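You operate a simulated robot arm through the tools that you are given. There is no shell and no other tool. Be economical: measure what you need, move in short steps, check, and stop when the job is done.

You are at the controls of a simulated two-armed robot. One attempt, no reset.

TASK
Fetch the brown parcel from the top of the repair bench and set it on the shelf under the packing table.

It is judged by the outcome, as a careful person would: the job done as asked, and still so three seconds after it is handed in. It fails if anything else is knocked over, pushed out of place, dropped, spilled or broken.

THE ROBOT
Two 7-joint arms with two-finger parallel grippers on one trunk, on a base that drives. Base frame: it is fixed to the floor where the robot stands at the start and does not move with it; the origin is under the middle of the robot, x ahead of it, y to its left, z up. Units: mm, rad, N and s.
The left shoulder is at the start at [70, 133, 1176], the right one opposite. Places, roughly: shelf under the packing table [600, -1000, 200]. Payload 1.57 kg a hand.
The TCP of each hand is the grasp point between the finger pads, 30 mm short of the fingertips. In the tool frame z runs along the fingers and y along their closing line. The gripper opens to 80 mm. The fingers are 17 mm wide and 12 mm thick; the gripper's body (40 by 82 mm) begins 80 mm behind the TCP.
Orientation is told as [roll, pitch, yaw] about the base's x, y, z axes, in that order, counted from this pose: with the fingers straight down and closing along the base's y, the tool's x points along the base's -x, its y along +y and its z along -z.

THE INTERFACE
- The arms move only by the tool move_arm. It takes "left_plan", "right_plan" or both (then of equal length, played together; a hand with none holds still); each is a list of rows, each a list of 7 numbers: the shift along the tool's x, y, z in units of 25 mm (1.0 is 25 mm), then the turn, a rotation vector about the tool's x, y, z in units of 6 degrees (1.0 is 6 degrees), then the opening, from 0 (shut) to 1 (fully open). In form: [[dx, dy, dz, ax, ay, az, claw], ...]. A call has 1 to 12 rows; each row shifts and turns the commanded pose from where the row before left it, along the tool's axes as they then stand. A call with a number of a shift or a turn outside -1 to 1 is refused whole. Each row takes 0.2 s and may step no farther than 50 mm and 0.15 rad from the row before; otherwise, or with a gripper value out of range, the whole call is refused. Where a pose cannot be reached the arm comes as near as it can. A force on the tool above 40 N (or 10 N above the force at the start of the call, whichever is more), or a blocked arm, ends the call early, and 0.2 s more pass. Each finger travels about 153 mm/s and halts on what it meets, pressing with about 42 N; the grip force reading is that of the motor and also rises with nothing between the fingers. The clock runs only during rows and for 0.2 s after the last one: add rows that do not move to give the fingers time. The reply holds the time, the measured pose of the TCP, the force on the tool along the base axes, the opening and the grip force, in the units named above and with some noise.
- Cameras (640 x 400 px; columns grow to the right, rows downward): "scene" is now at [121.8, -42.2, 1400.8]; the picture's right is [-0.46, -0.89, 0.00], its down [-0.60, 0.31, -0.73] and it looks along [0.65, -0.34, -0.68] (base axes); focal length 293 px, centre (320, 200). "left" rides on the left gripper at [72, 7, -122] in its tool frame; the picture's right is [-0.09, 1.00, 0.00], its down [-0.84, -0.08, -0.54] and it looks along [-0.54, -0.05, 0.84] (tool axes); focal length 238 px, centre (320, 200). "right" rides on the right gripper at [72, -7, -122] in its tool frame; the picture's right is [0.09, 1.00, 0.00], its down [-0.84, 0.08, -0.54] and it looks along [-0.54, 0.05, 0.84] (tool axes); focal length 238 px, centre (320, 200). There is no depth. A picture from a camera that has moved, and an enlarged one, comes with that camera's place and axes in the base frame and with its lens. The place of the scene camera against the robot may be out by one fixed shift of up to 18 mm in any direction.
- get_image(camera): a new picture of that camera. No time passes.
- slide_trunk(by): slides the trunk up (or, below 0, down) by that many mm; the arms and the scene camera ride with it, the base frame stays. It gives what a move gives, with no picture.
- roll_base(legs): drives the robot by 1 to 6 legs, each [ahead, left, turn to the left] in mm, mm and rad, along the robot's own axes; the way and the turn of a leg run together, so that a leg with both is an arc; at most 1500 mm and 3.142 rad a leg. The arms and the cameras ride along, it lands a little off, and it stops where it bumps. It gives what a move gives.
- head_to(pan, tilt): turns the head with the scene camera to pan (to the left, within 1.501 rad either way) and tilt (down, from -0.506 to 1.204), counted from straight ahead of the robot. It gives what a move gives.
- zoom(camera, box): a new picture of the part [left, top, right, bottom] of that camera's present view, enlarged. No time passes.
- job_done(): hands the job in; it is judged then, once.

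Work in short steps. Places have to be worked out from the pictures, the camera data and where the tool is seen: move nearer, look again, correct. Check each grasp and each placing, and mend what went wrong. You have 120 turns and 100 pictures in all, those below and enlarged ones among them. Open the grippers and draw the arms clear of the work before you hand the job in, unless the task says otherwise; then end with one line.

The tools are called after "Call:" as a command line: name --argument value ..., lists and objects as JSON in quotes. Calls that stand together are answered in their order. move_arm: Moves the arms, as the interface text tells. Its arguments: {"type":"object","properties":{"left_plan":{"type":"array"},"right_plan":{"type":"array"}},"required":[]} The other tools are called the same way: slide_trunk (by) slides the trunk up or down; roll_base (legs) drives the base; head_to (pan, tilt) turns the head that bears the scene camera; get_image (camera) takes a picture; zoom (camera, box) takes an enlarged picture of a part of a camera's view; job_done () hands the job in.

At the start:

```text
t: 0.0
left_tool_pos: [452.7, -59.8, 1069.2]
left_tcp_rot: [0.0, 0.0, 0.0]
left_wrist_force: [-1.3, 0.2, -0.3]
left_grip_width: 79.9
left_grip_force: 0.1
right_tool_pos: [344.8, -423.6, 1142.8]
right_tcp_rot: [0.001, -0.001, 0.001]
right_wrist_force: [-0.7, -0.4, 0.3]
right_grip_width: 80.2
right_grip_force: 0.0
trunk travel left (down, up): [-750.0, 190.0]
robot x, y, heading: [3.3, -2.3, 0.001]
head pan, tilt: [-0.48, 0.745]
```

scene: 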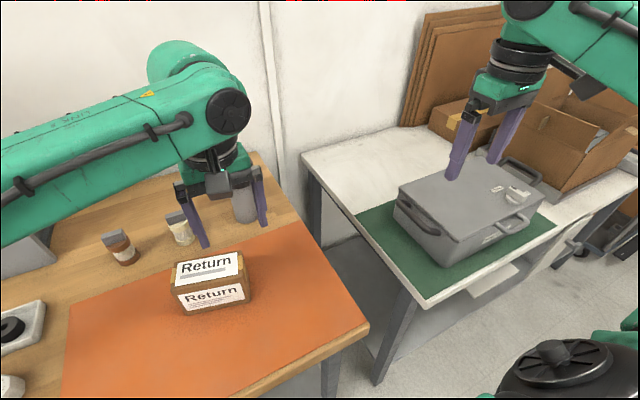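
right: 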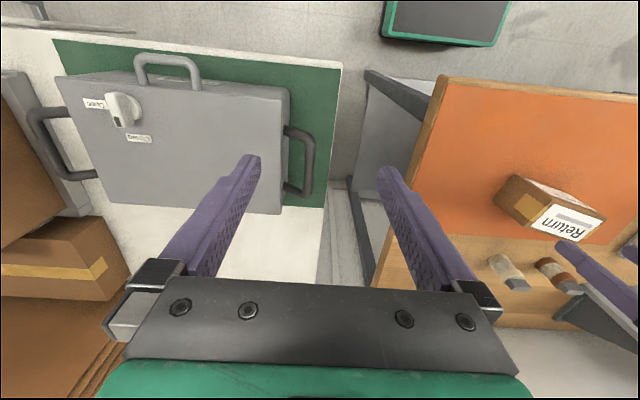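
left: 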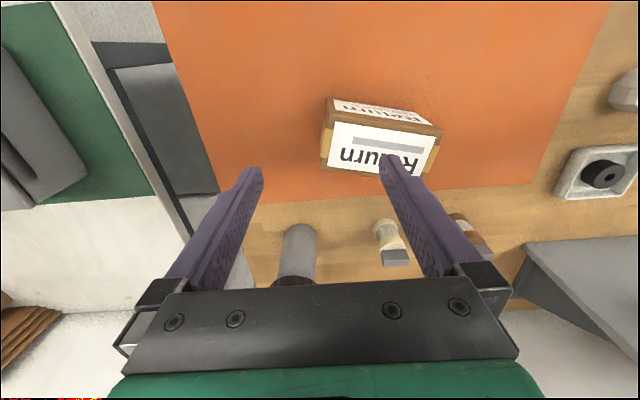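

The parcel looks to be at about (490, 5), with its long side roughly along y. Before picking I'll look toward the packing table to plan the placing.

Call:
head_to --pan -1.0 --tilt 0.75

Call:
get_image --camera "scene"

Call:
zoom --camera "left" --box '[220, 50, 540, 250]'

```text
t: 0.9
left_tool_pos: [453.3, -59.8, 1069.5]
left_tcp_rot: [0.001, 0.001, -0.002]
left_wrist_force: [0.2, -0.2, 0.2]
left_grip_width: 80.0
left_grip_force: 0.1
right_tool_pos: [344.8, -422.7, 1143.5]
right_tcp_rot: [-0.001, 0.0, 0.003]
right_wrist_force: [0.1, 0.4, 0.4]
right_grip_width: 79.7
right_grip_force: 0.1
trunk travel left (down, up): [-750.0, 190.0]
robot x, y, heading: [2.0, 0.1, 0.001]
head pan, tilt: [-1.0, 0.75]
```

```text
96 pictures are left
camera scene: at [93.0, -73.4, 1400.3], right [-0.84, -0.54, 0.0], down [-0.37, 0.57, -0.73], along [0.4, -0.62, -0.68], focal length 293 px, centre (320, 200)
```

scene: 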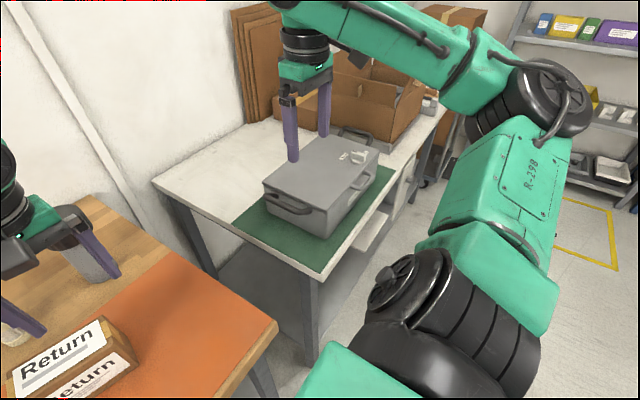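

```text
2.00 times, centred on (380, 150) of left
camera zoom: at [380.8, -53.2, 1190.6], right [0.09, 1.0, 0.0], down [0.84, -0.08, 0.54], along [0.54, -0.05, -0.84], focal length 477 px, centre (200, 300)
```

zoom: 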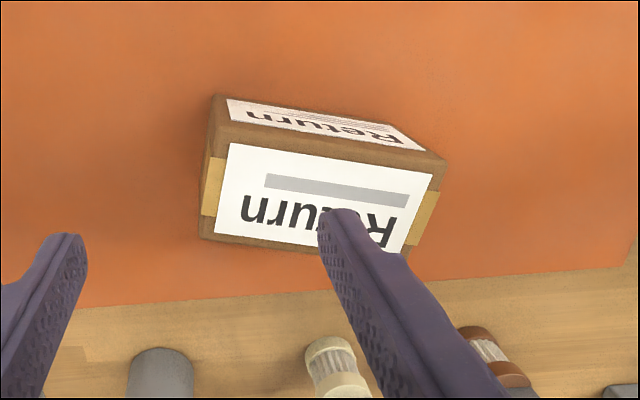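

The packing table's front edge is at about x≈290, starting at y≈-370. The plan is to grip the parcel with the left hand, fingers closing across its short side (yaw ≈ 77°). First I move the left hand over the parcel and start the yaw, while tucking the right hand back.

Call:
move_arm --left_plan '[[-0.4, 0.9, 0, 0, 0, 0, 1], [-0.4, 0.9, 0, 0, 0, 0, 1], [-0.3, 0.8, 0, 0, 0, 0, 1], [0, 0, 0, 0, 0, -1, 1], [0, 0, 0, 0, 0, -1, 1], [0, 0, 0, 0, 0, -1, 1], [0, 0, 0, 0, 0, -1, 1], [0, 0, 0, 0, 0, -1, 1], [0, 0, 0, 0, 0, -1, 1], [0, 0, 0, 0, 0, -1, 1], [0, 0, 0, 0, 0, -1, 1], [0, 0, 0, 0, 0, -1, 1]]' --right_plan '[[0.7, 0, 0, 0, 0, 0, 1], [0.7, 0, 0, 0, 0, 0, 1], [0.7, 0, 0, 0, 0, 0, 1], [0.7, 0, 0, 0, 0, 0, 1], [0.7, 0, 0, 0, 0, 0, 1], [0.7, 0, 0, 0, 0, 0, 1], [0, 0, 0, 0, 0, 0, 0.5], [0, 0, 0, 0, 0, 0, 0], [0, 0, 0, 0, 0, 0, 0], [0, 0, 0, 0, 0, 0, 0], [0, 0, 0, 0, 0, 0, 0], [0, 0, 0, 0, 0, 0, 0]]'

Call:
head_to --pan 0.0 --tilt 0.8

Call:
get_image --camera "scene"

Call:
get_image --camera "left"

```text
t: 3.5
left_tool_pos: [479.7, 4.6, 1069.9]
left_tcp_rot: [0.0, -0.001, 0.945]
left_wrist_force: [-0.4, 0.9, 0.1]
left_grip_width: 80.0
left_grip_force: 0.1
right_tool_pos: [238.7, -424.3, 1143.5]
right_tcp_rot: [0.003, 0.0, 0.001]
right_wrist_force: [-0.1, -0.4, -0.2]
right_grip_width: 0.0
right_grip_force: 21.4
trunk travel left (down, up): [-750.0, 190.0]
robot x, y, heading: [1.0, 1.1, 0.002]
head pan, tilt: [-1.0, 0.75]
```

```text
t: 4.8
left_tool_pos: [480.1, 4.6, 1069.8]
left_tcp_rot: [0.001, 0.0, 0.941]
left_wrist_force: [-0.6, -0.3, -0.6]
left_grip_width: 79.9
left_grip_force: 0.1
right_tool_pos: [237.1, -422.6, 1142.6]
right_tcp_rot: [0.0, 0.001, 0.002]
right_wrist_force: [0.7, -0.2, -0.8]
right_grip_width: 0.1
right_grip_force: 21.2
trunk travel left (down, up): [-750.0, 190.0]
robot x, y, heading: [0.4, 2.2, -0.003]
head pan, tilt: [0.0, 0.799]
```

```text
94 pictures are left
camera scene: at [128.7, -3.8, 1396.3], right [0.0, -1.0, 0.0], down [-0.72, 0.0, -0.7], along [0.7, 0.0, -0.72], focal length 293 px, centre (320, 200)
```

scene: 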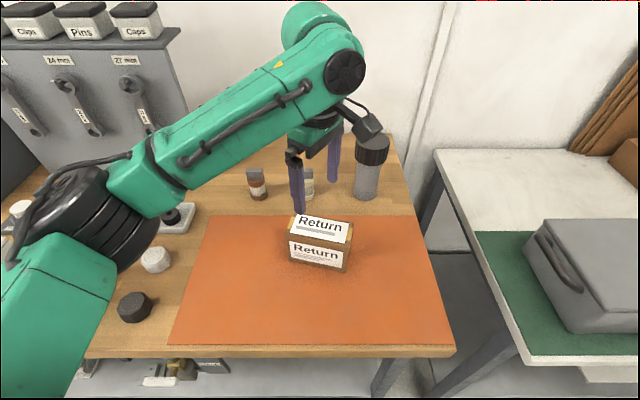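

```text
93 pictures are left
camera left: at [432.1, -48.9, 1191.0], right [-0.75, 0.66, 0.0], down [0.55, 0.63, 0.54], along [0.36, 0.41, -0.84], focal length 238 px, centre (320, 200)
```

left: 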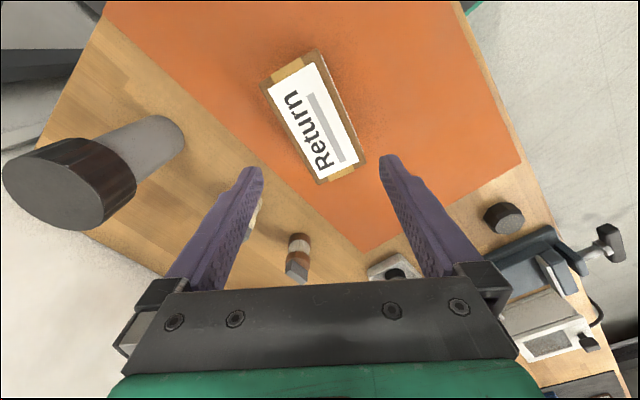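

The parcel's centre is at (480, 3), it is 57 mm wide, its top is at z≈940, and it needs a yaw of about 76°. I finish the yaw and come down partway.

Call:
move_arm --left_plan '[[0, 0, 0, 0, 0, -1, 1], [0, 0, 0, 0, 0, -1, 1], [0, 0, 0, 0, 0, -1, 1], [0, 0, 0, 0, 0, -0.7, 1], [0, 0, 0.8, 0, 0, 0, 1], [0, 0, 0.8, 0, 0, 0, 1], [0, 0, 0.8, 0, 0, 0, 1], [0, 0, 0, 0, 0, 0, 1]]'

Call:
get_image --camera "left"

Call:
zoom --camera "scene" --box '[200, 100, 440, 300]'

```text
t: 6.6
left_tool_pos: [478.6, 3.5, 1011.6]
left_tcp_rot: [-0.001, -0.001, 1.33]
left_wrist_force: [-0.2, 0.2, 0.4]
left_grip_width: 80.3
left_grip_force: 0.1
right_tool_pos: [238.1, -423.2, 1143.2]
right_tcp_rot: [0.002, 0.0, 0.002]
right_wrist_force: [-0.1, -1.4, -0.4]
right_grip_width: 0.2
right_grip_force: 21.5
trunk travel left (down, up): [-750.0, 190.0]
robot x, y, heading: [-2.1, 1.9, 0.003]
head pan, tilt: [0.0, 0.799]
```

```text
92 pictures are left
camera left: at [455.9, -63.7, 1132.1], right [-0.95, 0.33, 0.0], down [0.27, 0.79, 0.54], along [0.18, 0.51, -0.84], focal length 238 px, centre (320, 200)
```

left: 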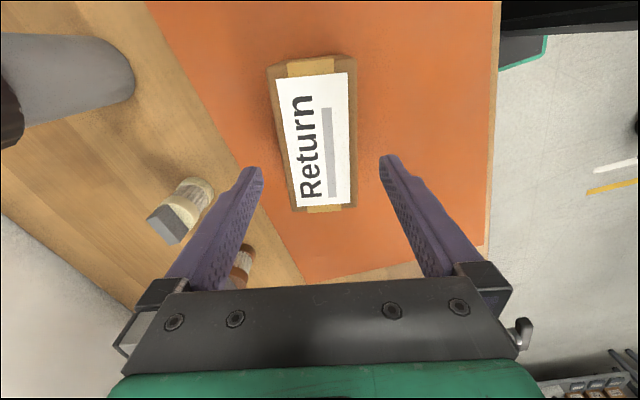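

```text
2.00 times, centred on (320, 200) of scene
camera zoom: at [128.6, -3.7, 1396.3], right [0.0, -1.0, 0.0], down [-0.72, 0.0, -0.7], along [0.7, 0.0, -0.72], focal length 586 px, centre (320, 200)
```

zoom: 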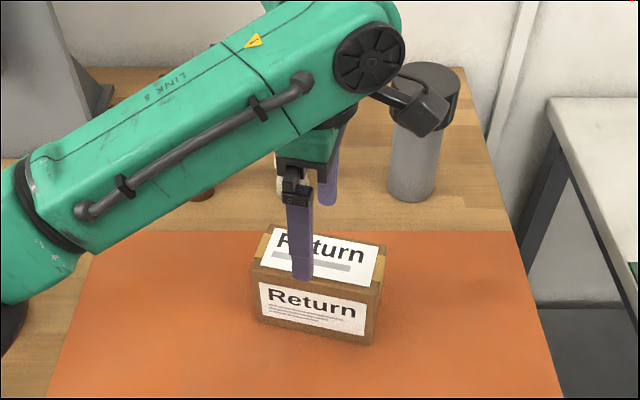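

It's aligned, with the centre a few mm off at (482, 5). I descend to z≈912 with a small correction, fingers still open.

Call:
move_arm --left_plan '[[0, -0.12, 0.8, 0, 0, 0, 1], [0, 0, 0.8, 0, 0, 0, 1], [0, 0, 0.8, 0, 0, 0, 1], [0, 0, 0.8, 0, 0, 0, 1], [0, 0, 0.8, 0, 0, 0, 1], [0, 0, 0, 0, 0, 0, 1]]'

Call:
get_image --camera "left"

Call:
zoom --camera "scene" --box '[200, 100, 440, 300]'

```text
t: 8.0
left_tool_pos: [482.9, 2.6, 910.9]
left_tcp_rot: [0.0, 0.001, 1.329]
left_wrist_force: [1.7, -1.0, -0.1]
left_grip_width: 79.9
left_grip_force: 0.1
right_tool_pos: [238.4, -423.2, 1144.7]
right_tcp_rot: [0.002, 0.0, 0.001]
right_wrist_force: [-0.8, -0.3, -0.4]
right_grip_width: 0.0
right_grip_force: 21.2
trunk travel left (down, up): [-750.0, 190.0]
robot x, y, heading: [-2.6, -0.1, 0.002]
head pan, tilt: [0.0, 0.799]
```

```text
90 pictures are left
camera left: at [459.2, -64.5, 1031.6], right [-0.94, 0.33, 0.0], down [0.28, 0.79, 0.54], along [0.18, 0.51, -0.84], focal length 238 px, centre (320, 200)
```

left: 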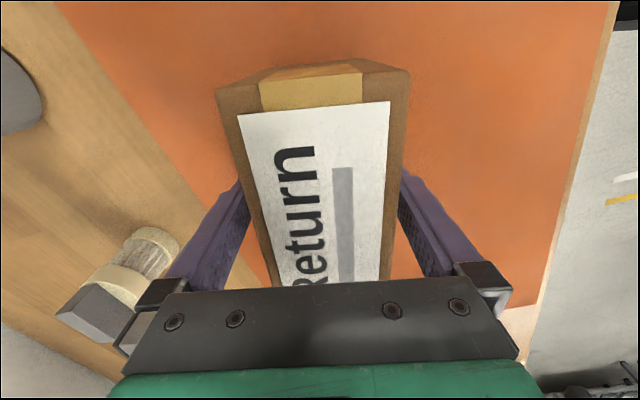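

```text
2.00 times, centred on (320, 200) of scene
camera zoom: at [128.6, -3.7, 1396.3], right [0.0, -1.0, 0.0], down [-0.72, 0.0, -0.7], along [0.7, 0.0, -0.72], focal length 586 px, centre (320, 200)
```

zoom: 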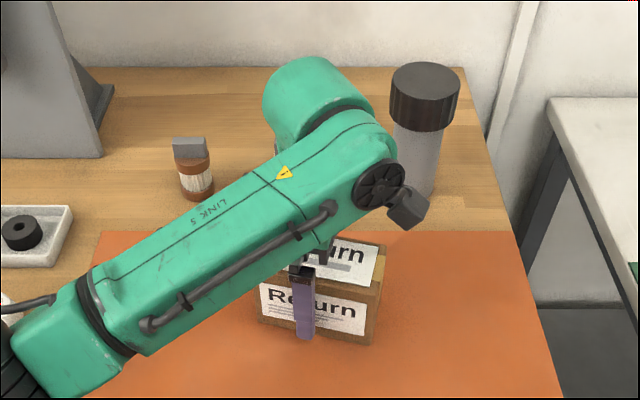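

Fingers straddle the parcel on both sides, so I close them and give them time.

Call:
move_arm --left_plan '[[0, 0, 0, 0, 0, 0, 0.8], [0, 0, 0, 0, 0, 0, 0.5], [0, 0, 0, 0, 0, 0, 0], [0, 0, 0, 0, 0, 0, 0], [0, 0, 0, 0, 0, 0, 0]]'

```text
t: 9.2
left_tool_pos: [482.2, 2.7, 910.8]
left_tcp_rot: [0.001, 0.001, 1.33]
left_wrist_force: [-0.4, -0.4, 0.0]
left_grip_width: 61.7
left_grip_force: 42.3
right_tool_pos: [238.2, -423.7, 1142.6]
right_tcp_rot: [0.0, 0.0, 0.002]
right_wrist_force: [0.0, 0.5, -0.5]
right_grip_width: 0.0
right_grip_force: 21.0
trunk travel left (down, up): [-750.0, 190.0]
robot x, y, heading: [-1.2, -0.4, -0.002]
head pan, tilt: [0.0, 0.799]
```

It's gripped at 61.7 mm and 42 N. I lift straight up and check.

Call:
move_arm --left_plan '[[0, 0, -0.5, 0, 0, 0, 0], [0, 0, -0.8, 0, 0, 0, 0], [0, 0, -0.8, 0, 0, 0, 0], [0, 0, -0.8, 0, 0, 0, 0], [0, 0, -0.8, 0, 0, 0, 0], [0, 0, -0.8, 0, 0, 0, 0], [0, 0, 0, 0, 0, 0, 0]]'

Call:
get_image --camera "scene"

Call:
get_image --camera "left"

```text
t: 10.8
left_tool_pos: [483.8, 4.3, 1021.6]
left_tcp_rot: [-0.001, 0.0, 1.329]
left_wrist_force: [-0.1, -0.5, -2.1]
left_grip_width: 61.9
left_grip_force: 42.3
right_tool_pos: [239.5, -423.8, 1142.2]
right_tcp_rot: [-0.001, 0.002, 0.002]
right_wrist_force: [0.2, 0.0, 0.1]
right_grip_width: 0.0
right_grip_force: 21.2
trunk travel left (down, up): [-750.0, 190.0]
robot x, y, heading: [-2.9, -0.4, -0.002]
head pan, tilt: [0.0, 0.799]
```

```text
88 pictures are left
camera scene: at [129.3, -3.8, 1396.3], right [0.0, -1.0, 0.0], down [-0.72, 0.0, -0.7], along [0.7, 0.0, -0.72], focal length 293 px, centre (320, 200)
```

scene: 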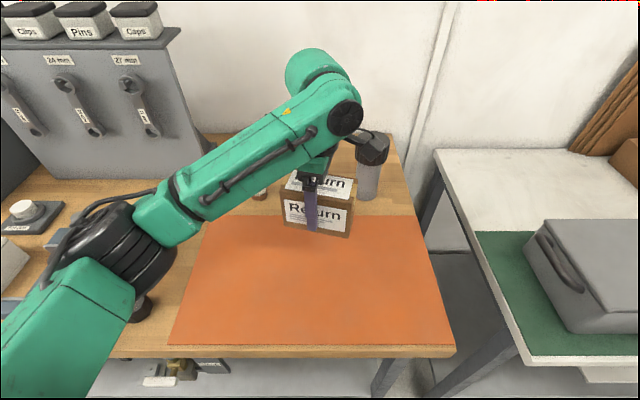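

```text
87 pictures are left
camera left: at [460.4, -62.9, 1141.9], right [-0.95, 0.33, 0.0], down [0.28, 0.79, 0.54], along [0.18, 0.51, -0.84], focal length 238 px, centre (320, 200)
```

left: 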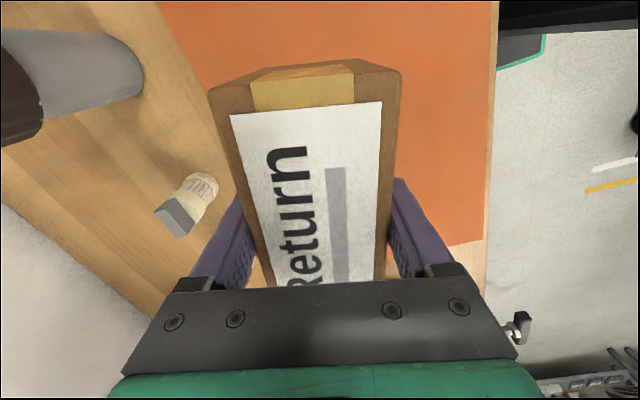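

The parcel is held, about 0.2 kg. Next I check the free floor to the right and behind before driving.

Call:
head_to --pan -1.5 --tilt 0.6

Call:
get_image --camera "scene"

Call:
get_image --camera "right"

Call:
head_to --pan 1.5 --tilt 0.6

Call:
get_image --camera "scene"

```text
t: 12.4
left_tool_pos: [485.2, 3.3, 1021.0]
left_tcp_rot: [0.001, 0.0, 1.329]
left_wrist_force: [0.3, -0.3, -1.9]
left_grip_width: 61.5
left_grip_force: 41.8
right_tool_pos: [238.8, -424.2, 1143.5]
right_tcp_rot: [0.0, 0.0, 0.001]
right_wrist_force: [-0.1, 1.0, -0.3]
right_grip_width: 0.0
right_grip_force: 21.1
trunk travel left (down, up): [-750.0, 190.0]
robot x, y, heading: [2.5, -1.2, 0.006]
head pan, tilt: [-1.499, 0.6]
```

```text
86 pictures are left
camera scene: at [54.9, -91.9, 1413.2], right [-1.0, -0.07, 0.0], down [-0.04, 0.56, -0.82], along [0.06, -0.82, -0.57], focal length 293 px, centre (320, 200)
```

scene: 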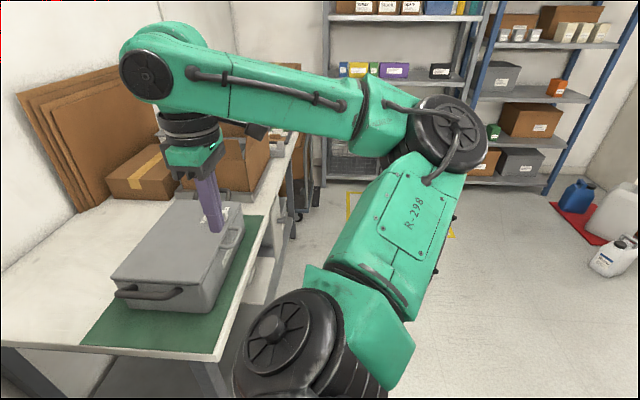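

```text
85 pictures are left
camera right: at [166.4, -429.6, 1264.8], right [-0.09, 1.0, 0.0], down [0.84, 0.08, 0.54], along [0.54, 0.05, -0.84], focal length 238 px, centre (320, 200)
```

right: 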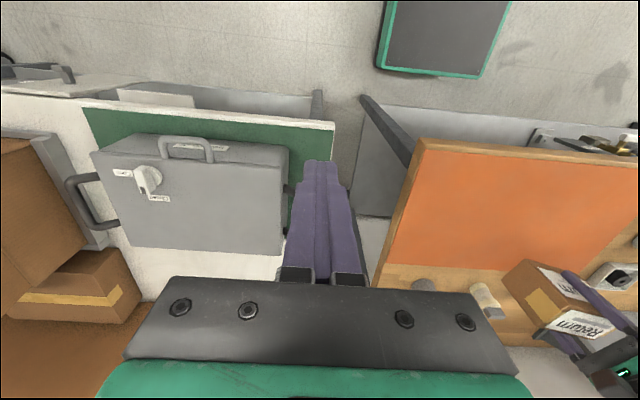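

```text
t: 15.0
left_tool_pos: [484.5, 3.7, 1021.1]
left_tcp_rot: [0.0, -0.001, 1.33]
left_wrist_force: [0.0, -0.6, -3.1]
left_grip_width: 62.1
left_grip_force: 41.6
right_tool_pos: [237.9, -424.3, 1143.2]
right_tcp_rot: [0.002, 0.0, 0.002]
right_wrist_force: [-0.1, -0.6, -0.4]
right_grip_width: 0.2
right_grip_force: 21.3
trunk travel left (down, up): [-750.0, 190.0]
robot x, y, heading: [2.2, -0.4, 0.0]
head pan, tilt: [1.499, 0.6]
```

```text
84 pictures are left
camera scene: at [54.9, 84.4, 1413.2], right [1.0, -0.07, 0.0], down [-0.04, -0.56, -0.83], along [0.06, 0.82, -0.56], focal length 293 px, centre (320, 200)
```

scene: 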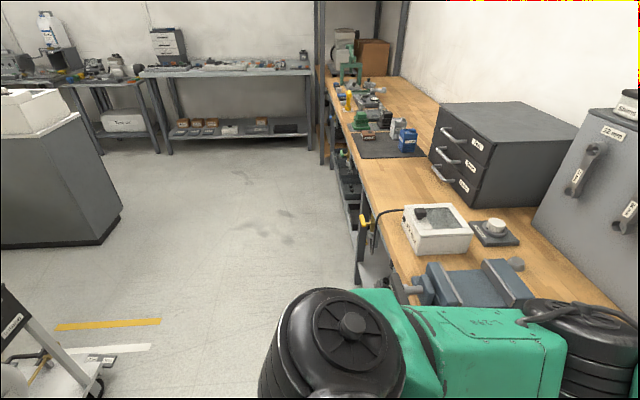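

The floor is clear to the right and just behind. I back off 400 mm so both arms clear the fronts, then slide right 800 mm.

Call:
roll_base --legs '[[-400, 0, 0], [0, -800, 0]]'

Call:
head_to --pan 0.0 --tilt 0.5

Call:
get_image --camera "scene"

```text
t: 21.4
left_tool_pos: [76.6, -799.5, 1020.2]
left_tcp_rot: [0.0, 0.0, 1.327]
left_wrist_force: [-0.1, -0.4, -3.0]
left_grip_width: 61.7
left_grip_force: 42.0
right_tool_pos: [-171.8, -1227.5, 1142.8]
right_tcp_rot: [0.0, 0.001, -0.001]
right_wrist_force: [0.4, 0.5, 0.3]
right_grip_width: 0.0
right_grip_force: 21.1
trunk travel left (down, up): [-750.0, 190.0]
robot x, y, heading: [-409.8, -803.1, -0.0]
head pan, tilt: [1.499, 0.6]
```

```text
t: 23.1
left_tool_pos: [75.7, -799.2, 1020.5]
left_tcp_rot: [0.0, -0.001, 1.329]
left_wrist_force: [0.5, -0.3, -2.4]
left_grip_width: 61.5
left_grip_force: 42.3
right_tool_pos: [-172.7, -1227.6, 1143.9]
right_tcp_rot: [0.001, 0.0, -0.002]
right_wrist_force: [0.4, 1.0, -0.7]
right_grip_width: 0.0
right_grip_force: 20.7
trunk travel left (down, up): [-750.0, 190.0]
robot x, y, heading: [-409.0, -802.7, -0.001]
head pan, tilt: [0.0, 0.499]
```

```text
83 pictures are left
camera scene: at [-268.6, -807.5, 1422.2], right [0.0, -1.0, 0.0], down [-0.48, 0.0, -0.88], along [0.88, 0.0, -0.48], focal length 293 px, centre (320, 200)
```

scene: 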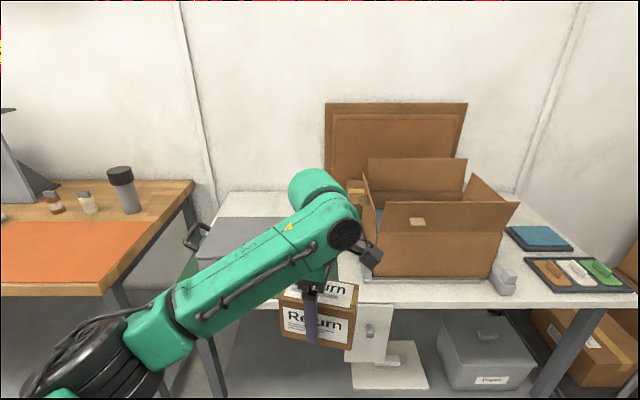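

The shelf holds a grey bin and a white item. I lower the trunk by 500 mm to see under the table.

Call:
slide_trunk --by -500

Call:
head_to --pan 0.0 --tilt 0.45

Call:
get_image --camera "scene"

Call:
get_image --camera "right"

```text
refused: -500 is not a number from -400 to 400
```

```text
t: 23.7
left_tool_pos: [76.0, -800.4, 1021.0]
left_tcp_rot: [0.001, 0.0, 1.329]
left_wrist_force: [0.5, 0.3, -1.8]
left_grip_width: 61.8
left_grip_force: 41.6
right_tool_pos: [-170.5, -1228.6, 1142.7]
right_tcp_rot: [0.0, 0.0, -0.002]
right_wrist_force: [-0.2, 0.3, -0.1]
right_grip_width: 0.0
right_grip_force: 21.8
trunk travel left (down, up): [-750.0, 190.0]
robot x, y, heading: [-406.0, -805.4, -0.002]
head pan, tilt: [0.0, 0.45]
```

```text
82 pictures are left
camera scene: at [-267.7, -807.6, 1426.7], right [0.0, -1.0, 0.0], down [-0.44, 0.0, -0.9], along [0.9, 0.0, -0.44], focal length 293 px, centre (320, 200)
```

scene: 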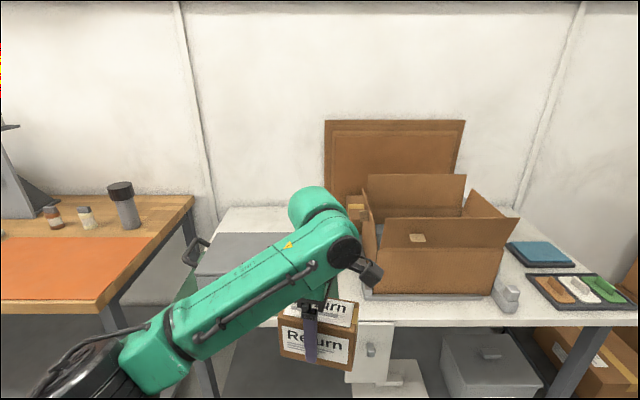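

```text
81 pictures are left
camera right: at [-242.9, -1233.6, 1264.9], right [-0.09, 1.0, 0.0], down [0.84, 0.08, 0.54], along [0.54, 0.05, -0.84], focal length 238 px, centre (320, 200)
```

right: 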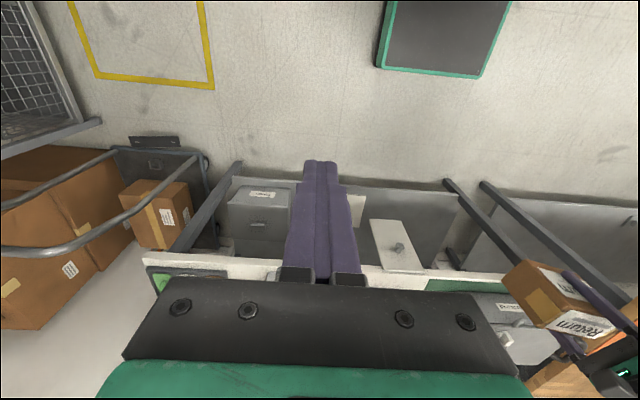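

The trunk moves at most 400 mm per call, so I lower it by 400 and look ahead.

Call:
slide_trunk --by -400

Call:
get_image --camera "scene"

Call:
get_image --camera "right"

```text
t: 27.5
left_tool_pos: [75.8, -800.0, 620.5]
left_tcp_rot: [-0.001, 0.0, 1.328]
left_wrist_force: [-0.9, -0.5, -3.1]
left_grip_width: 62.1
left_grip_force: 41.9
right_tool_pos: [-170.5, -1228.6, 743.0]
right_tcp_rot: [-0.001, 0.001, -0.002]
right_wrist_force: [-0.8, -0.1, 0.1]
right_grip_width: 0.1
right_grip_force: 21.0
trunk travel left (down, up): [-350.0, 590.0]
robot x, y, heading: [-410.9, -800.0, -0.003]
head pan, tilt: [0.0, 0.45]
```

```text
80 pictures are left
camera scene: at [-268.0, -807.6, 1026.7], right [0.0, -1.0, 0.0], down [-0.44, 0.0, -0.9], along [0.9, 0.0, -0.44], focal length 293 px, centre (320, 200)
```

scene: 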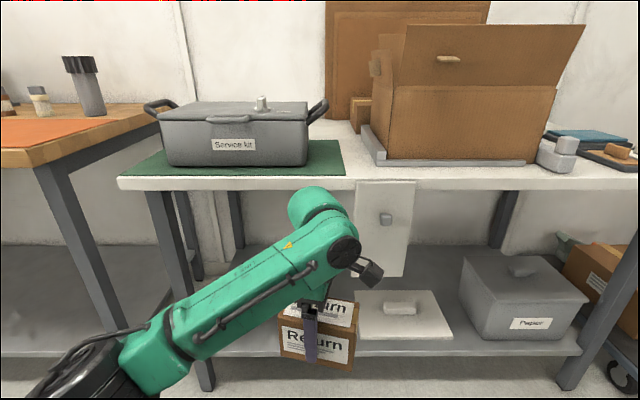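

```text
79 pictures are left
camera right: at [-243.2, -1233.5, 864.9], right [-0.09, 1.0, 0.0], down [0.84, 0.08, 0.54], along [0.54, 0.05, -0.84], focal length 238 px, centre (320, 200)
```

right: 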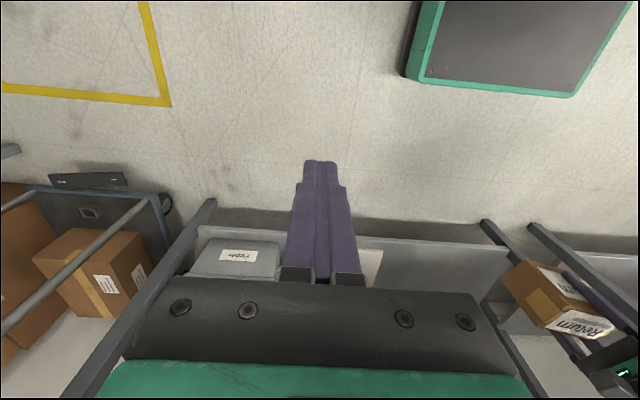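

The left part of the shelf, roughly y -480 to -920 and x 350 to 900, looks free. A white lid lies from about y≈-935 rightwards, and a hanging door is at y<-900. I lower another 280 mm, still well in front of the table, and inspect the shelf.

Call:
slide_trunk --by -280

Call:
head_to --pan 0.0 --tilt 0.35

Call:
get_image --camera "scene"

Call:
get_image --camera "left"

Call:
get_image --camera "right"

```text
t: 30.3
left_tool_pos: [76.0, -800.0, 341.0]
left_tcp_rot: [0.002, 0.0, 1.329]
left_wrist_force: [-0.2, -0.1, -1.3]
left_grip_width: 62.1
left_grip_force: 42.2
right_tool_pos: [-170.2, -1227.3, 463.1]
right_tcp_rot: [0.0, 0.002, -0.002]
right_wrist_force: [0.1, -0.2, 0.0]
right_grip_width: 0.1
right_grip_force: 21.5
trunk travel left (down, up): [-70.0, 870.0]
robot x, y, heading: [-408.8, -804.6, -0.003]
head pan, tilt: [0.0, 0.45]
```

```text
t: 31.0
left_tool_pos: [76.0, -799.3, 340.2]
left_tcp_rot: [0.0, 0.001, 1.326]
left_wrist_force: [-0.5, 0.7, -2.3]
left_grip_width: 61.8
left_grip_force: 42.1
right_tool_pos: [-171.6, -1227.2, 461.9]
right_tcp_rot: [0.0, -0.001, -0.002]
right_wrist_force: [0.5, 0.0, 0.5]
right_grip_width: 0.0
right_grip_force: 21.3
trunk travel left (down, up): [-70.0, 870.0]
robot x, y, heading: [-404.4, -804.4, -0.007]
head pan, tilt: [0.0, 0.351]
```

```text
78 pictures are left
camera scene: at [-266.8, -807.6, 755.9], right [0.0, -1.0, 0.0], down [-0.34, 0.0, -0.94], along [0.94, 0.0, -0.34], focal length 293 px, centre (320, 200)
```

scene: 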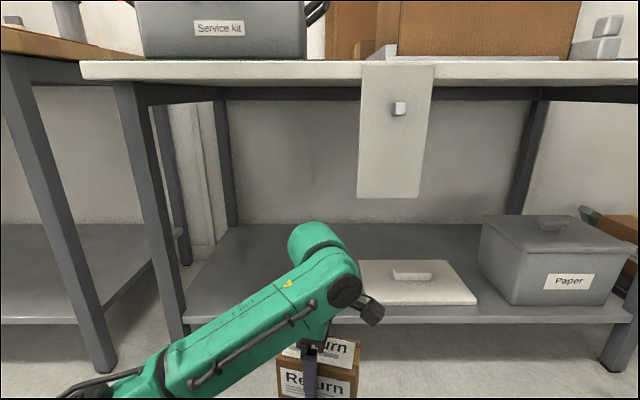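

```text
77 pictures are left
camera left: at [51.7, -867.6, 461.9], right [-0.94, 0.33, 0.0], down [0.28, 0.79, 0.54], along [0.18, 0.51, -0.84], focal length 238 px, centre (320, 200)
```

left: 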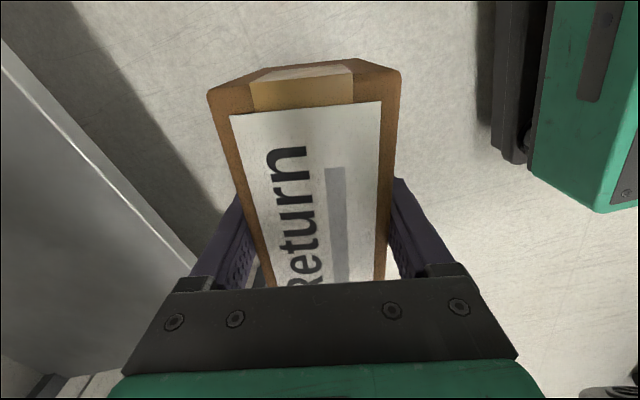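

```text
76 pictures are left
camera right: at [-243.2, -1233.5, 584.8], right [-0.09, 1.0, 0.0], down [0.84, 0.08, 0.54], along [0.54, 0.05, -0.84], focal length 238 px, centre (320, 200)
```

right: 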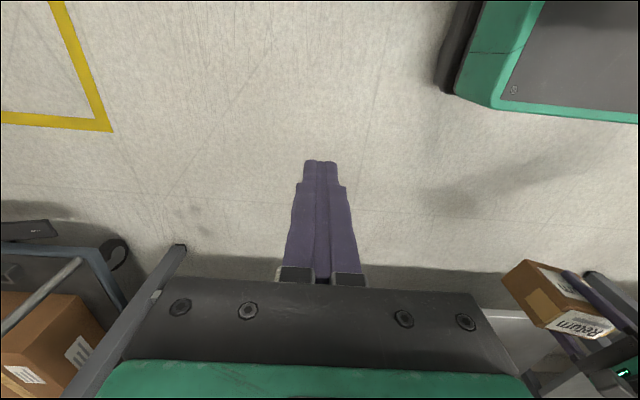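

The left part of the shelf is empty, with its front edge at x≈347, and the parcel bottom is at z≈293, clearing it. I drive ahead in two parts, watching the left elbow against the left table leg (y≈-454).

Call:
roll_base --legs '[[230, 0, 0]]'

Call:
head_to --pan 0.5 --tilt 0.6

Call:
get_image --camera "scene"

Call:
head_to --pan -0.7 --tilt 0.5

Call:
get_image --camera "scene"

```text
t: 32.7
left_tool_pos: [302.8, -800.2, 340.8]
left_tcp_rot: [0.0, 0.0, 1.326]
left_wrist_force: [0.0, -0.1, -2.6]
left_grip_width: 61.5
left_grip_force: 41.7
right_tool_pos: [57.0, -1228.3, 462.7]
right_tcp_rot: [0.0, -0.001, -0.002]
right_wrist_force: [0.5, 0.2, 0.3]
right_grip_width: 0.1
right_grip_force: 21.0
trunk travel left (down, up): [-70.0, 870.0]
robot x, y, heading: [-181.4, -803.7, -0.007]
head pan, tilt: [0.0, 0.351]
```

```text
t: 33.7
left_tool_pos: [302.7, -802.0, 340.1]
left_tcp_rot: [0.002, 0.0, 1.326]
left_wrist_force: [-0.3, 0.0, -2.8]
left_grip_width: 61.8
left_grip_force: 41.8
right_tool_pos: [56.0, -1228.4, 462.8]
right_tcp_rot: [0.001, 0.0, -0.002]
right_wrist_force: [-0.1, -0.8, -0.2]
right_grip_width: 0.1
right_grip_force: 21.1
trunk travel left (down, up): [-70.0, 870.0]
robot x, y, heading: [-181.9, -809.2, -0.001]
head pan, tilt: [0.499, 0.6]
```

```text
75 pictures are left
camera scene: at [-55.0, -766.0, 733.2], right [0.48, -0.88, 0.0], down [-0.5, -0.27, -0.83], along [0.73, 0.39, -0.56], focal length 293 px, centre (320, 200)
```

scene: 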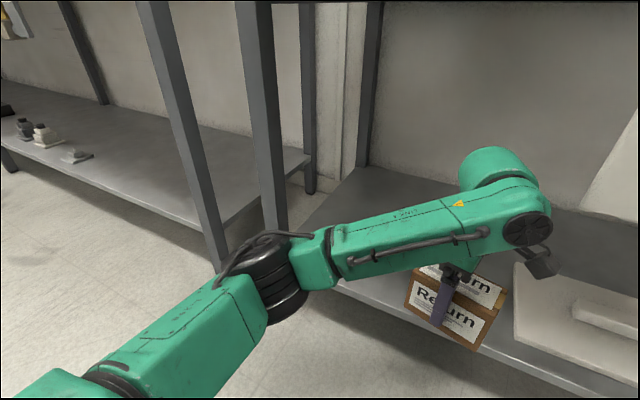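

```text
t: 35.1
left_tool_pos: [302.6, -801.0, 340.5]
left_tcp_rot: [0.001, 0.0, 1.327]
left_wrist_force: [-0.2, -0.2, -2.3]
left_grip_width: 61.9
left_grip_force: 42.2
right_tool_pos: [56.2, -1227.8, 462.4]
right_tcp_rot: [0.001, 0.0, -0.002]
right_wrist_force: [-0.3, 0.0, -0.2]
right_grip_width: 0.1
right_grip_force: 21.3
trunk travel left (down, up): [-70.0, 870.0]
robot x, y, heading: [-177.3, -803.9, -0.004]
head pan, tilt: [-0.7, 0.499]
```

```text
74 pictures are left
camera scene: at [-63.3, -866.8, 742.2], right [-0.65, -0.76, 0.0], down [-0.37, 0.31, -0.88], along [0.67, -0.57, -0.48], focal length 293 px, centre (320, 200)
```

scene: 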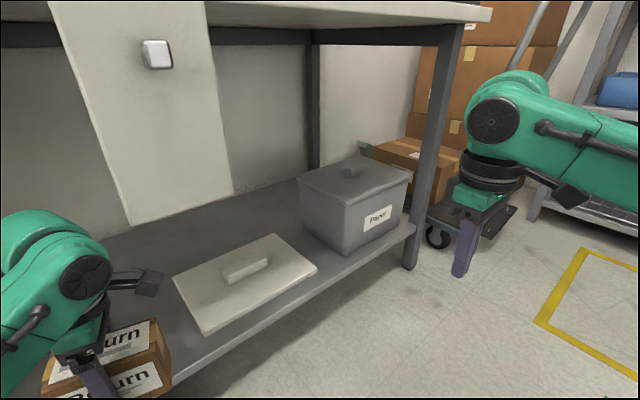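

Elbow-to-leg clearance is about 75 mm and the right hand stays in front of the table edge. I drive ahead another 165 mm.

Call:
roll_base --legs '[[165, 0, 0]]'

Call:
head_to --pan 0.0 --tilt 0.7

Call:
get_image --camera "scene"

Call:
get_image --camera "left"

```text
t: 36.5
left_tool_pos: [468.4, -800.8, 341.1]
left_tcp_rot: [0.002, 0.001, 1.332]
left_wrist_force: [0.3, -0.2, -2.3]
left_grip_width: 61.9
left_grip_force: 42.0
right_tool_pos: [222.9, -1228.7, 464.0]
right_tcp_rot: [0.001, 0.0, -0.001]
right_wrist_force: [0.1, -0.4, -0.1]
right_grip_width: 0.0
right_grip_force: 21.8
trunk travel left (down, up): [-70.0, 870.0]
robot x, y, heading: [-14.6, -801.2, 0.004]
head pan, tilt: [-0.7, 0.499]
```

```text
t: 37.6
left_tool_pos: [467.7, -799.8, 340.8]
left_tcp_rot: [0.002, 0.001, 1.329]
left_wrist_force: [0.4, 0.3, -2.6]
left_grip_width: 61.8
left_grip_force: 42.0
right_tool_pos: [222.0, -1227.9, 463.6]
right_tcp_rot: [-0.001, -0.001, 0.0]
right_wrist_force: [0.1, 1.3, 0.6]
right_grip_width: 0.0
right_grip_force: 21.2
trunk travel left (down, up): [-70.0, 870.0]
robot x, y, heading: [-16.3, -804.0, 0.002]
head pan, tilt: [0.0, 0.7]
```

```text
73 pictures are left
camera scene: at [117.0, -808.3, 724.5], right [0.0, -1.0, 0.0], down [-0.64, 0.0, -0.76], along [0.76, 0.0, -0.64], focal length 293 px, centre (320, 200)
```

scene: 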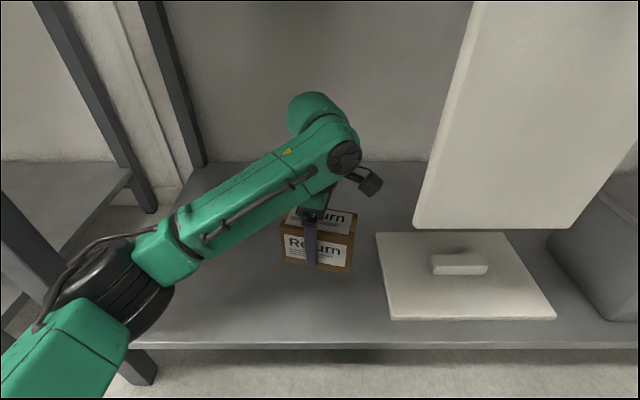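

```text
72 pictures are left
camera left: at [443.8, -867.5, 461.8], right [-0.94, 0.33, 0.0], down [0.28, 0.79, 0.54], along [0.18, 0.51, -0.84], focal length 238 px, centre (320, 200)
```

left: 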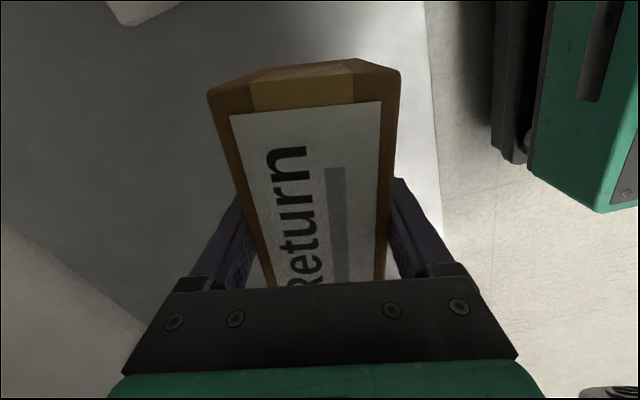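

The parcel is over the free shelf, about 70 mm left of the lid and 75 mm inside the front edge. I lower the trunk 60 mm, then go down with the arm in small steps.

Call:
slide_trunk --by -60

Call:
move_arm --left_plan '[[0, 0, 0.4, 0, 0, 0, 0], [0, 0, 0.4, 0, 0, 0, 0], [0, 0, 0, 0, 0, 0, 0]]'

Call:
get_image --camera "scene"

```text
t: 38.6
left_tool_pos: [467.6, -800.5, 281.0]
left_tcp_rot: [-0.001, -0.001, 1.329]
left_wrist_force: [-0.7, 0.3, -2.2]
left_grip_width: 61.8
left_grip_force: 42.1
right_tool_pos: [221.8, -1227.7, 403.5]
right_tcp_rot: [0.001, 0.0, -0.002]
right_wrist_force: [-0.7, -0.5, -0.2]
right_grip_width: 0.1
right_grip_force: 21.6
trunk travel left (down, up): [-10.0, 930.0]
robot x, y, heading: [-15.5, -801.4, 0.002]
head pan, tilt: [0.0, 0.7]
```

```text
t: 39.4
left_tool_pos: [468.0, -800.8, 259.7]
left_tcp_rot: [0.001, 0.0, 1.33]
left_wrist_force: [-0.3, -0.5, -2.6]
left_grip_width: 61.7
left_grip_force: 41.5
right_tool_pos: [222.4, -1227.3, 402.2]
right_tcp_rot: [-0.001, 0.0, 0.002]
right_wrist_force: [-0.6, 0.7, -0.9]
right_grip_width: 0.0
right_grip_force: 21.2
trunk travel left (down, up): [-10.0, 930.0]
robot x, y, heading: [-16.4, -802.5, -0.0]
head pan, tilt: [0.0, 0.7]
```

```text
71 pictures are left
camera scene: at [116.9, -808.2, 664.5], right [0.0, -1.0, 0.0], down [-0.64, 0.0, -0.76], along [0.76, 0.0, -0.64], focal length 293 px, centre (320, 200)
```

scene: 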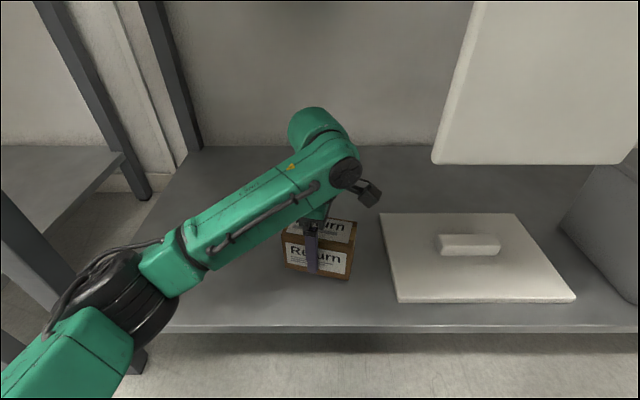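

Nothing has been touched yet; expected contact is around TCP z≈248. I step down 4 mm at a time, reading the force.

Call:
move_arm --left_plan '[[0, 0, 0.16, 0, 0, 0, 0], [0, 0, 0.16, 0, 0, 0, 0], [0, 0, 0, 0, 0, 0, 0]]'

Call:
move_arm --left_plan '[[0, 0, 0.12, 0, 0, 0, 0], [0, 0, 0, 0, 0, 0, 0]]'

```text
t: 40.2
left_tool_pos: [467.8, -800.2, 252.7]
left_tcp_rot: [0.003, 0.001, 1.329]
left_wrist_force: [-0.9, 0.0, -2.8]
left_grip_width: 61.9
left_grip_force: 41.5
right_tool_pos: [223.1, -1228.9, 403.8]
right_tcp_rot: [0.0, 0.001, -0.001]
right_wrist_force: [-0.5, 0.8, 0.2]
right_grip_width: 0.0
right_grip_force: 21.2
trunk travel left (down, up): [-10.0, 930.0]
robot x, y, heading: [-21.7, -804.7, -0.002]
head pan, tilt: [0.0, 0.7]
```

```text
t: 40.8
left_tool_pos: [469.0, -800.8, 248.1]
left_tcp_rot: [0.003, -0.001, 1.329]
left_wrist_force: [-0.1, -0.7, -1.5]
left_grip_width: 62.0
left_grip_force: 42.1
right_tool_pos: [222.7, -1228.3, 402.4]
right_tcp_rot: [-0.001, 0.001, 0.001]
right_wrist_force: [-0.1, -0.2, 0.5]
right_grip_width: 0.1
right_grip_force: 21.1
trunk travel left (down, up): [-10.0, 930.0]
robot x, y, heading: [-17.7, -806.3, -0.001]
head pan, tilt: [0.0, 0.7]
```

Still no clear contact, so I keep going in 2 mm steps.

Call:
move_arm --left_plan '[[0, 0, 0.08, 0, 0, 0, 0], [0, 0, 0, 0, 0, 0, 0]]'

Call:
move_arm --left_plan '[[0, 0, 0.08, 0, 0, 0, 0], [0, 0, 0, 0, 0, 0, 0]]'

Call:
zoom --camera "scene" --box '[240, 180, 400, 320]'

```text
t: 41.4
left_tool_pos: [467.9, -799.4, 247.7]
left_tcp_rot: [0.001, 0.001, 1.331]
left_wrist_force: [0.8, 0.6, -1.2]
left_grip_width: 61.8
left_grip_force: 42.2
right_tool_pos: [221.2, -1227.8, 402.5]
right_tcp_rot: [0.0, 0.0, 0.001]
right_wrist_force: [0.4, 0.7, -0.2]
right_grip_width: 0.1
right_grip_force: 21.6
trunk travel left (down, up): [-10.0, 930.0]
robot x, y, heading: [-15.1, -802.0, -0.004]
head pan, tilt: [0.0, 0.7]
```

```text
t: 42.0
left_tool_pos: [468.2, -801.3, 248.0]
left_tcp_rot: [-0.002, -0.001, 1.33]
left_wrist_force: [2.8, -1.0, 14.5]
left_grip_width: 61.8
left_grip_force: 41.6
right_tool_pos: [221.0, -1228.3, 403.8]
right_tcp_rot: [-0.001, -0.002, 0.002]
right_wrist_force: [-0.4, 0.4, 0.0]
right_grip_width: 0.0
right_grip_force: 21.6
trunk travel left (down, up): [-10.0, 930.0]
robot x, y, heading: [-17.2, -810.0, 0.0]
head pan, tilt: [0.0, 0.7]
```

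```text
2.86 times, centred on (320, 250) of scene
camera zoom: at [115.8, -808.3, 665.0], right [0.0, -1.0, 0.0], down [-0.64, 0.0, -0.77], along [0.77, 0.0, -0.64], focal length 837 px, centre (320, 57)
```

zoom: 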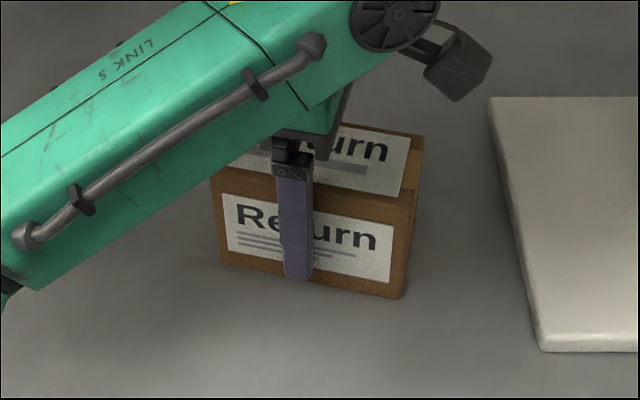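

There is contact: 14.5 N upward, z stopped at 248, exactly as expected for resting on the shelf. I back off 2 mm of pressing and open the fingers.

Call:
move_arm --left_plan '[[0, 0, -0.08, 0, 0, 0, 0], [0, 0, 0, 0, 0, 0, 0.85], [0, 0, 0, 0, 0, 0, 1], [0, 0, 0, 0, 0, 0, 1], [0, 0, 0, 0, 0, 0, 1]]'

Call:
get_image --camera "left"

```text
t: 43.2
left_tool_pos: [466.4, -800.2, 247.2]
left_tcp_rot: [0.002, 0.0, 1.329]
left_wrist_force: [0.2, 0.0, -0.2]
left_grip_width: 79.9
left_grip_force: 0.0
right_tool_pos: [221.9, -1228.1, 402.8]
right_tcp_rot: [-0.002, 0.0, 0.001]
right_wrist_force: [-0.2, 0.9, -0.2]
right_grip_width: 0.0
right_grip_force: 21.3
trunk travel left (down, up): [-10.0, 930.0]
robot x, y, heading: [-13.1, -802.2, -0.001]
head pan, tilt: [0.0, 0.7]
```

```text
69 pictures are left
camera left: at [443.4, -867.5, 369.0], right [-0.94, 0.33, 0.0], down [0.28, 0.79, 0.54], along [0.18, 0.51, -0.84], focal length 238 px, centre (320, 200)
```

left: 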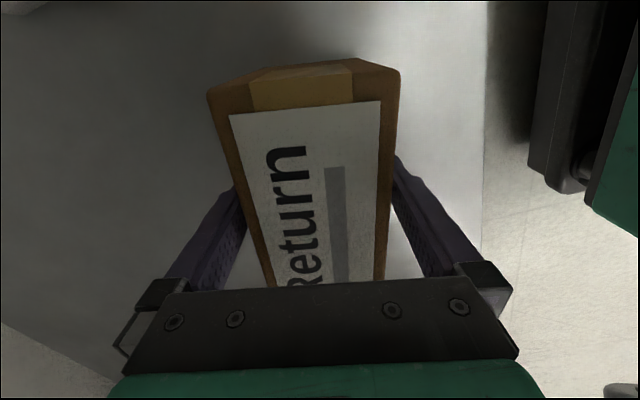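

Released; the fingers are clear on both sides. I lift the hand straight up 115 mm.

Call:
move_arm --left_plan '[[0, 0, -0.5, 0, 0, 0, 1], [0, 0, -0.7, 0, 0, 0, 1], [0, 0, -0.8, 0, 0, 0, 1], [0, 0, -0.8, 0, 0, 0, 1], [0, 0, -0.8, 0, 0, 0, 1], [0, 0, -0.8, 0, 0, 0, 1], [0, 0, 0, 0, 0, 0, 1]]'

Call:
get_image --camera "left"

Call:
get_image --camera "scene"

```text
t: 44.8
left_tool_pos: [468.2, -799.9, 357.8]
left_tcp_rot: [0.0, 0.001, 1.331]
left_wrist_force: [0.0, 0.5, 0.1]
left_grip_width: 79.9
left_grip_force: 0.1
right_tool_pos: [221.6, -1229.3, 402.8]
right_tcp_rot: [-0.001, 0.001, 0.003]
right_wrist_force: [-0.9, -0.1, -0.7]
right_grip_width: 0.0
right_grip_force: 21.4
trunk travel left (down, up): [-10.0, 930.0]
robot x, y, heading: [-12.1, -806.1, -0.002]
head pan, tilt: [0.0, 0.7]
```

```text
68 pictures are left
camera left: at [444.1, -868.0, 478.7], right [-0.94, 0.33, 0.0], down [0.28, 0.79, 0.54], along [0.18, 0.51, -0.84], focal length 238 px, centre (320, 200)
```

left: 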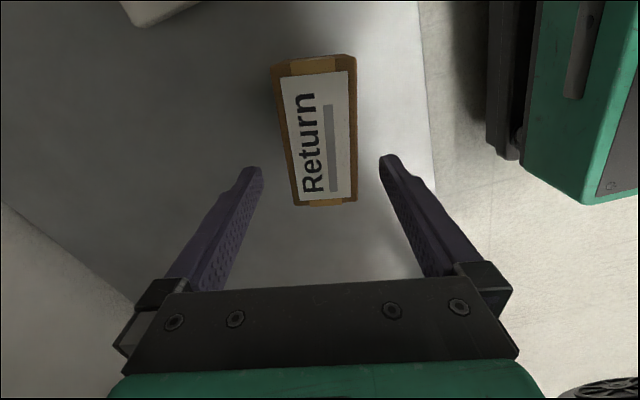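

```text
67 pictures are left
camera scene: at [116.7, -808.2, 664.6], right [0.0, -1.0, 0.0], down [-0.64, 0.0, -0.76], along [0.76, 0.0, -0.64], focal length 293 px, centre (320, 200)
```

scene: 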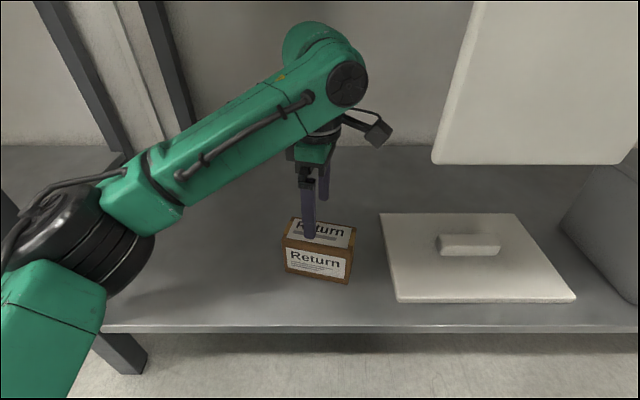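

The parcel stands upright on the shelf with the hand above it. I back the robot straight out.

Call:
roll_base --legs '[[-420, 0, 0]]'

Call:
head_to --pan 0.0 --tilt 0.35

Call:
get_image --camera "scene"

```text
t: 47.3
left_tool_pos: [55.0, -799.9, 356.9]
left_tcp_rot: [-0.001, 0.001, 1.334]
left_wrist_force: [-1.1, 0.0, 0.1]
left_grip_width: 80.0
left_grip_force: 0.0
right_tool_pos: [-188.9, -1228.5, 402.3]
right_tcp_rot: [0.0, 0.0, 0.006]
right_wrist_force: [0.2, -0.4, 0.8]
right_grip_width: 0.0
right_grip_force: 20.9
trunk travel left (down, up): [-10.0, 930.0]
robot x, y, heading: [-430.4, -806.0, 0.005]
head pan, tilt: [0.0, 0.7]
```

```text
t: 48.1
left_tool_pos: [56.1, -798.7, 357.5]
left_tcp_rot: [0.0, -0.003, 1.333]
left_wrist_force: [-0.2, -1.3, 0.0]
left_grip_width: 80.1
left_grip_force: 0.1
right_tool_pos: [-189.0, -1228.1, 402.6]
right_tcp_rot: [0.0, -0.001, 0.004]
right_wrist_force: [0.6, -0.4, -0.6]
right_grip_width: 0.1
right_grip_force: 21.6
trunk travel left (down, up): [-10.0, 930.0]
robot x, y, heading: [-428.6, -805.0, 0.002]
head pan, tilt: [0.0, 0.351]
```

```text
66 pictures are left
camera scene: at [-287.5, -808.3, 695.9], right [0.0, -1.0, 0.0], down [-0.34, 0.0, -0.94], along [0.94, 0.0, -0.34], focal length 293 px, centre (320, 200)
```

scene: 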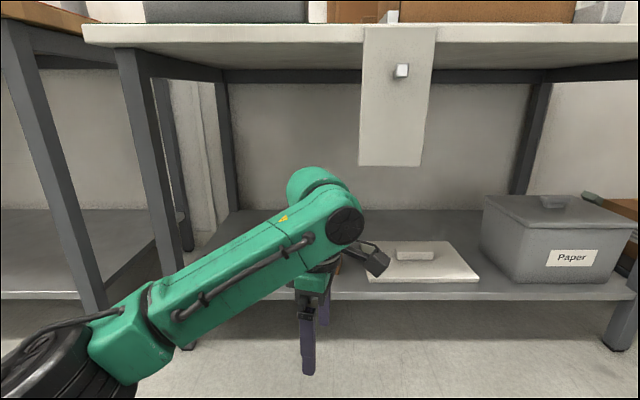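

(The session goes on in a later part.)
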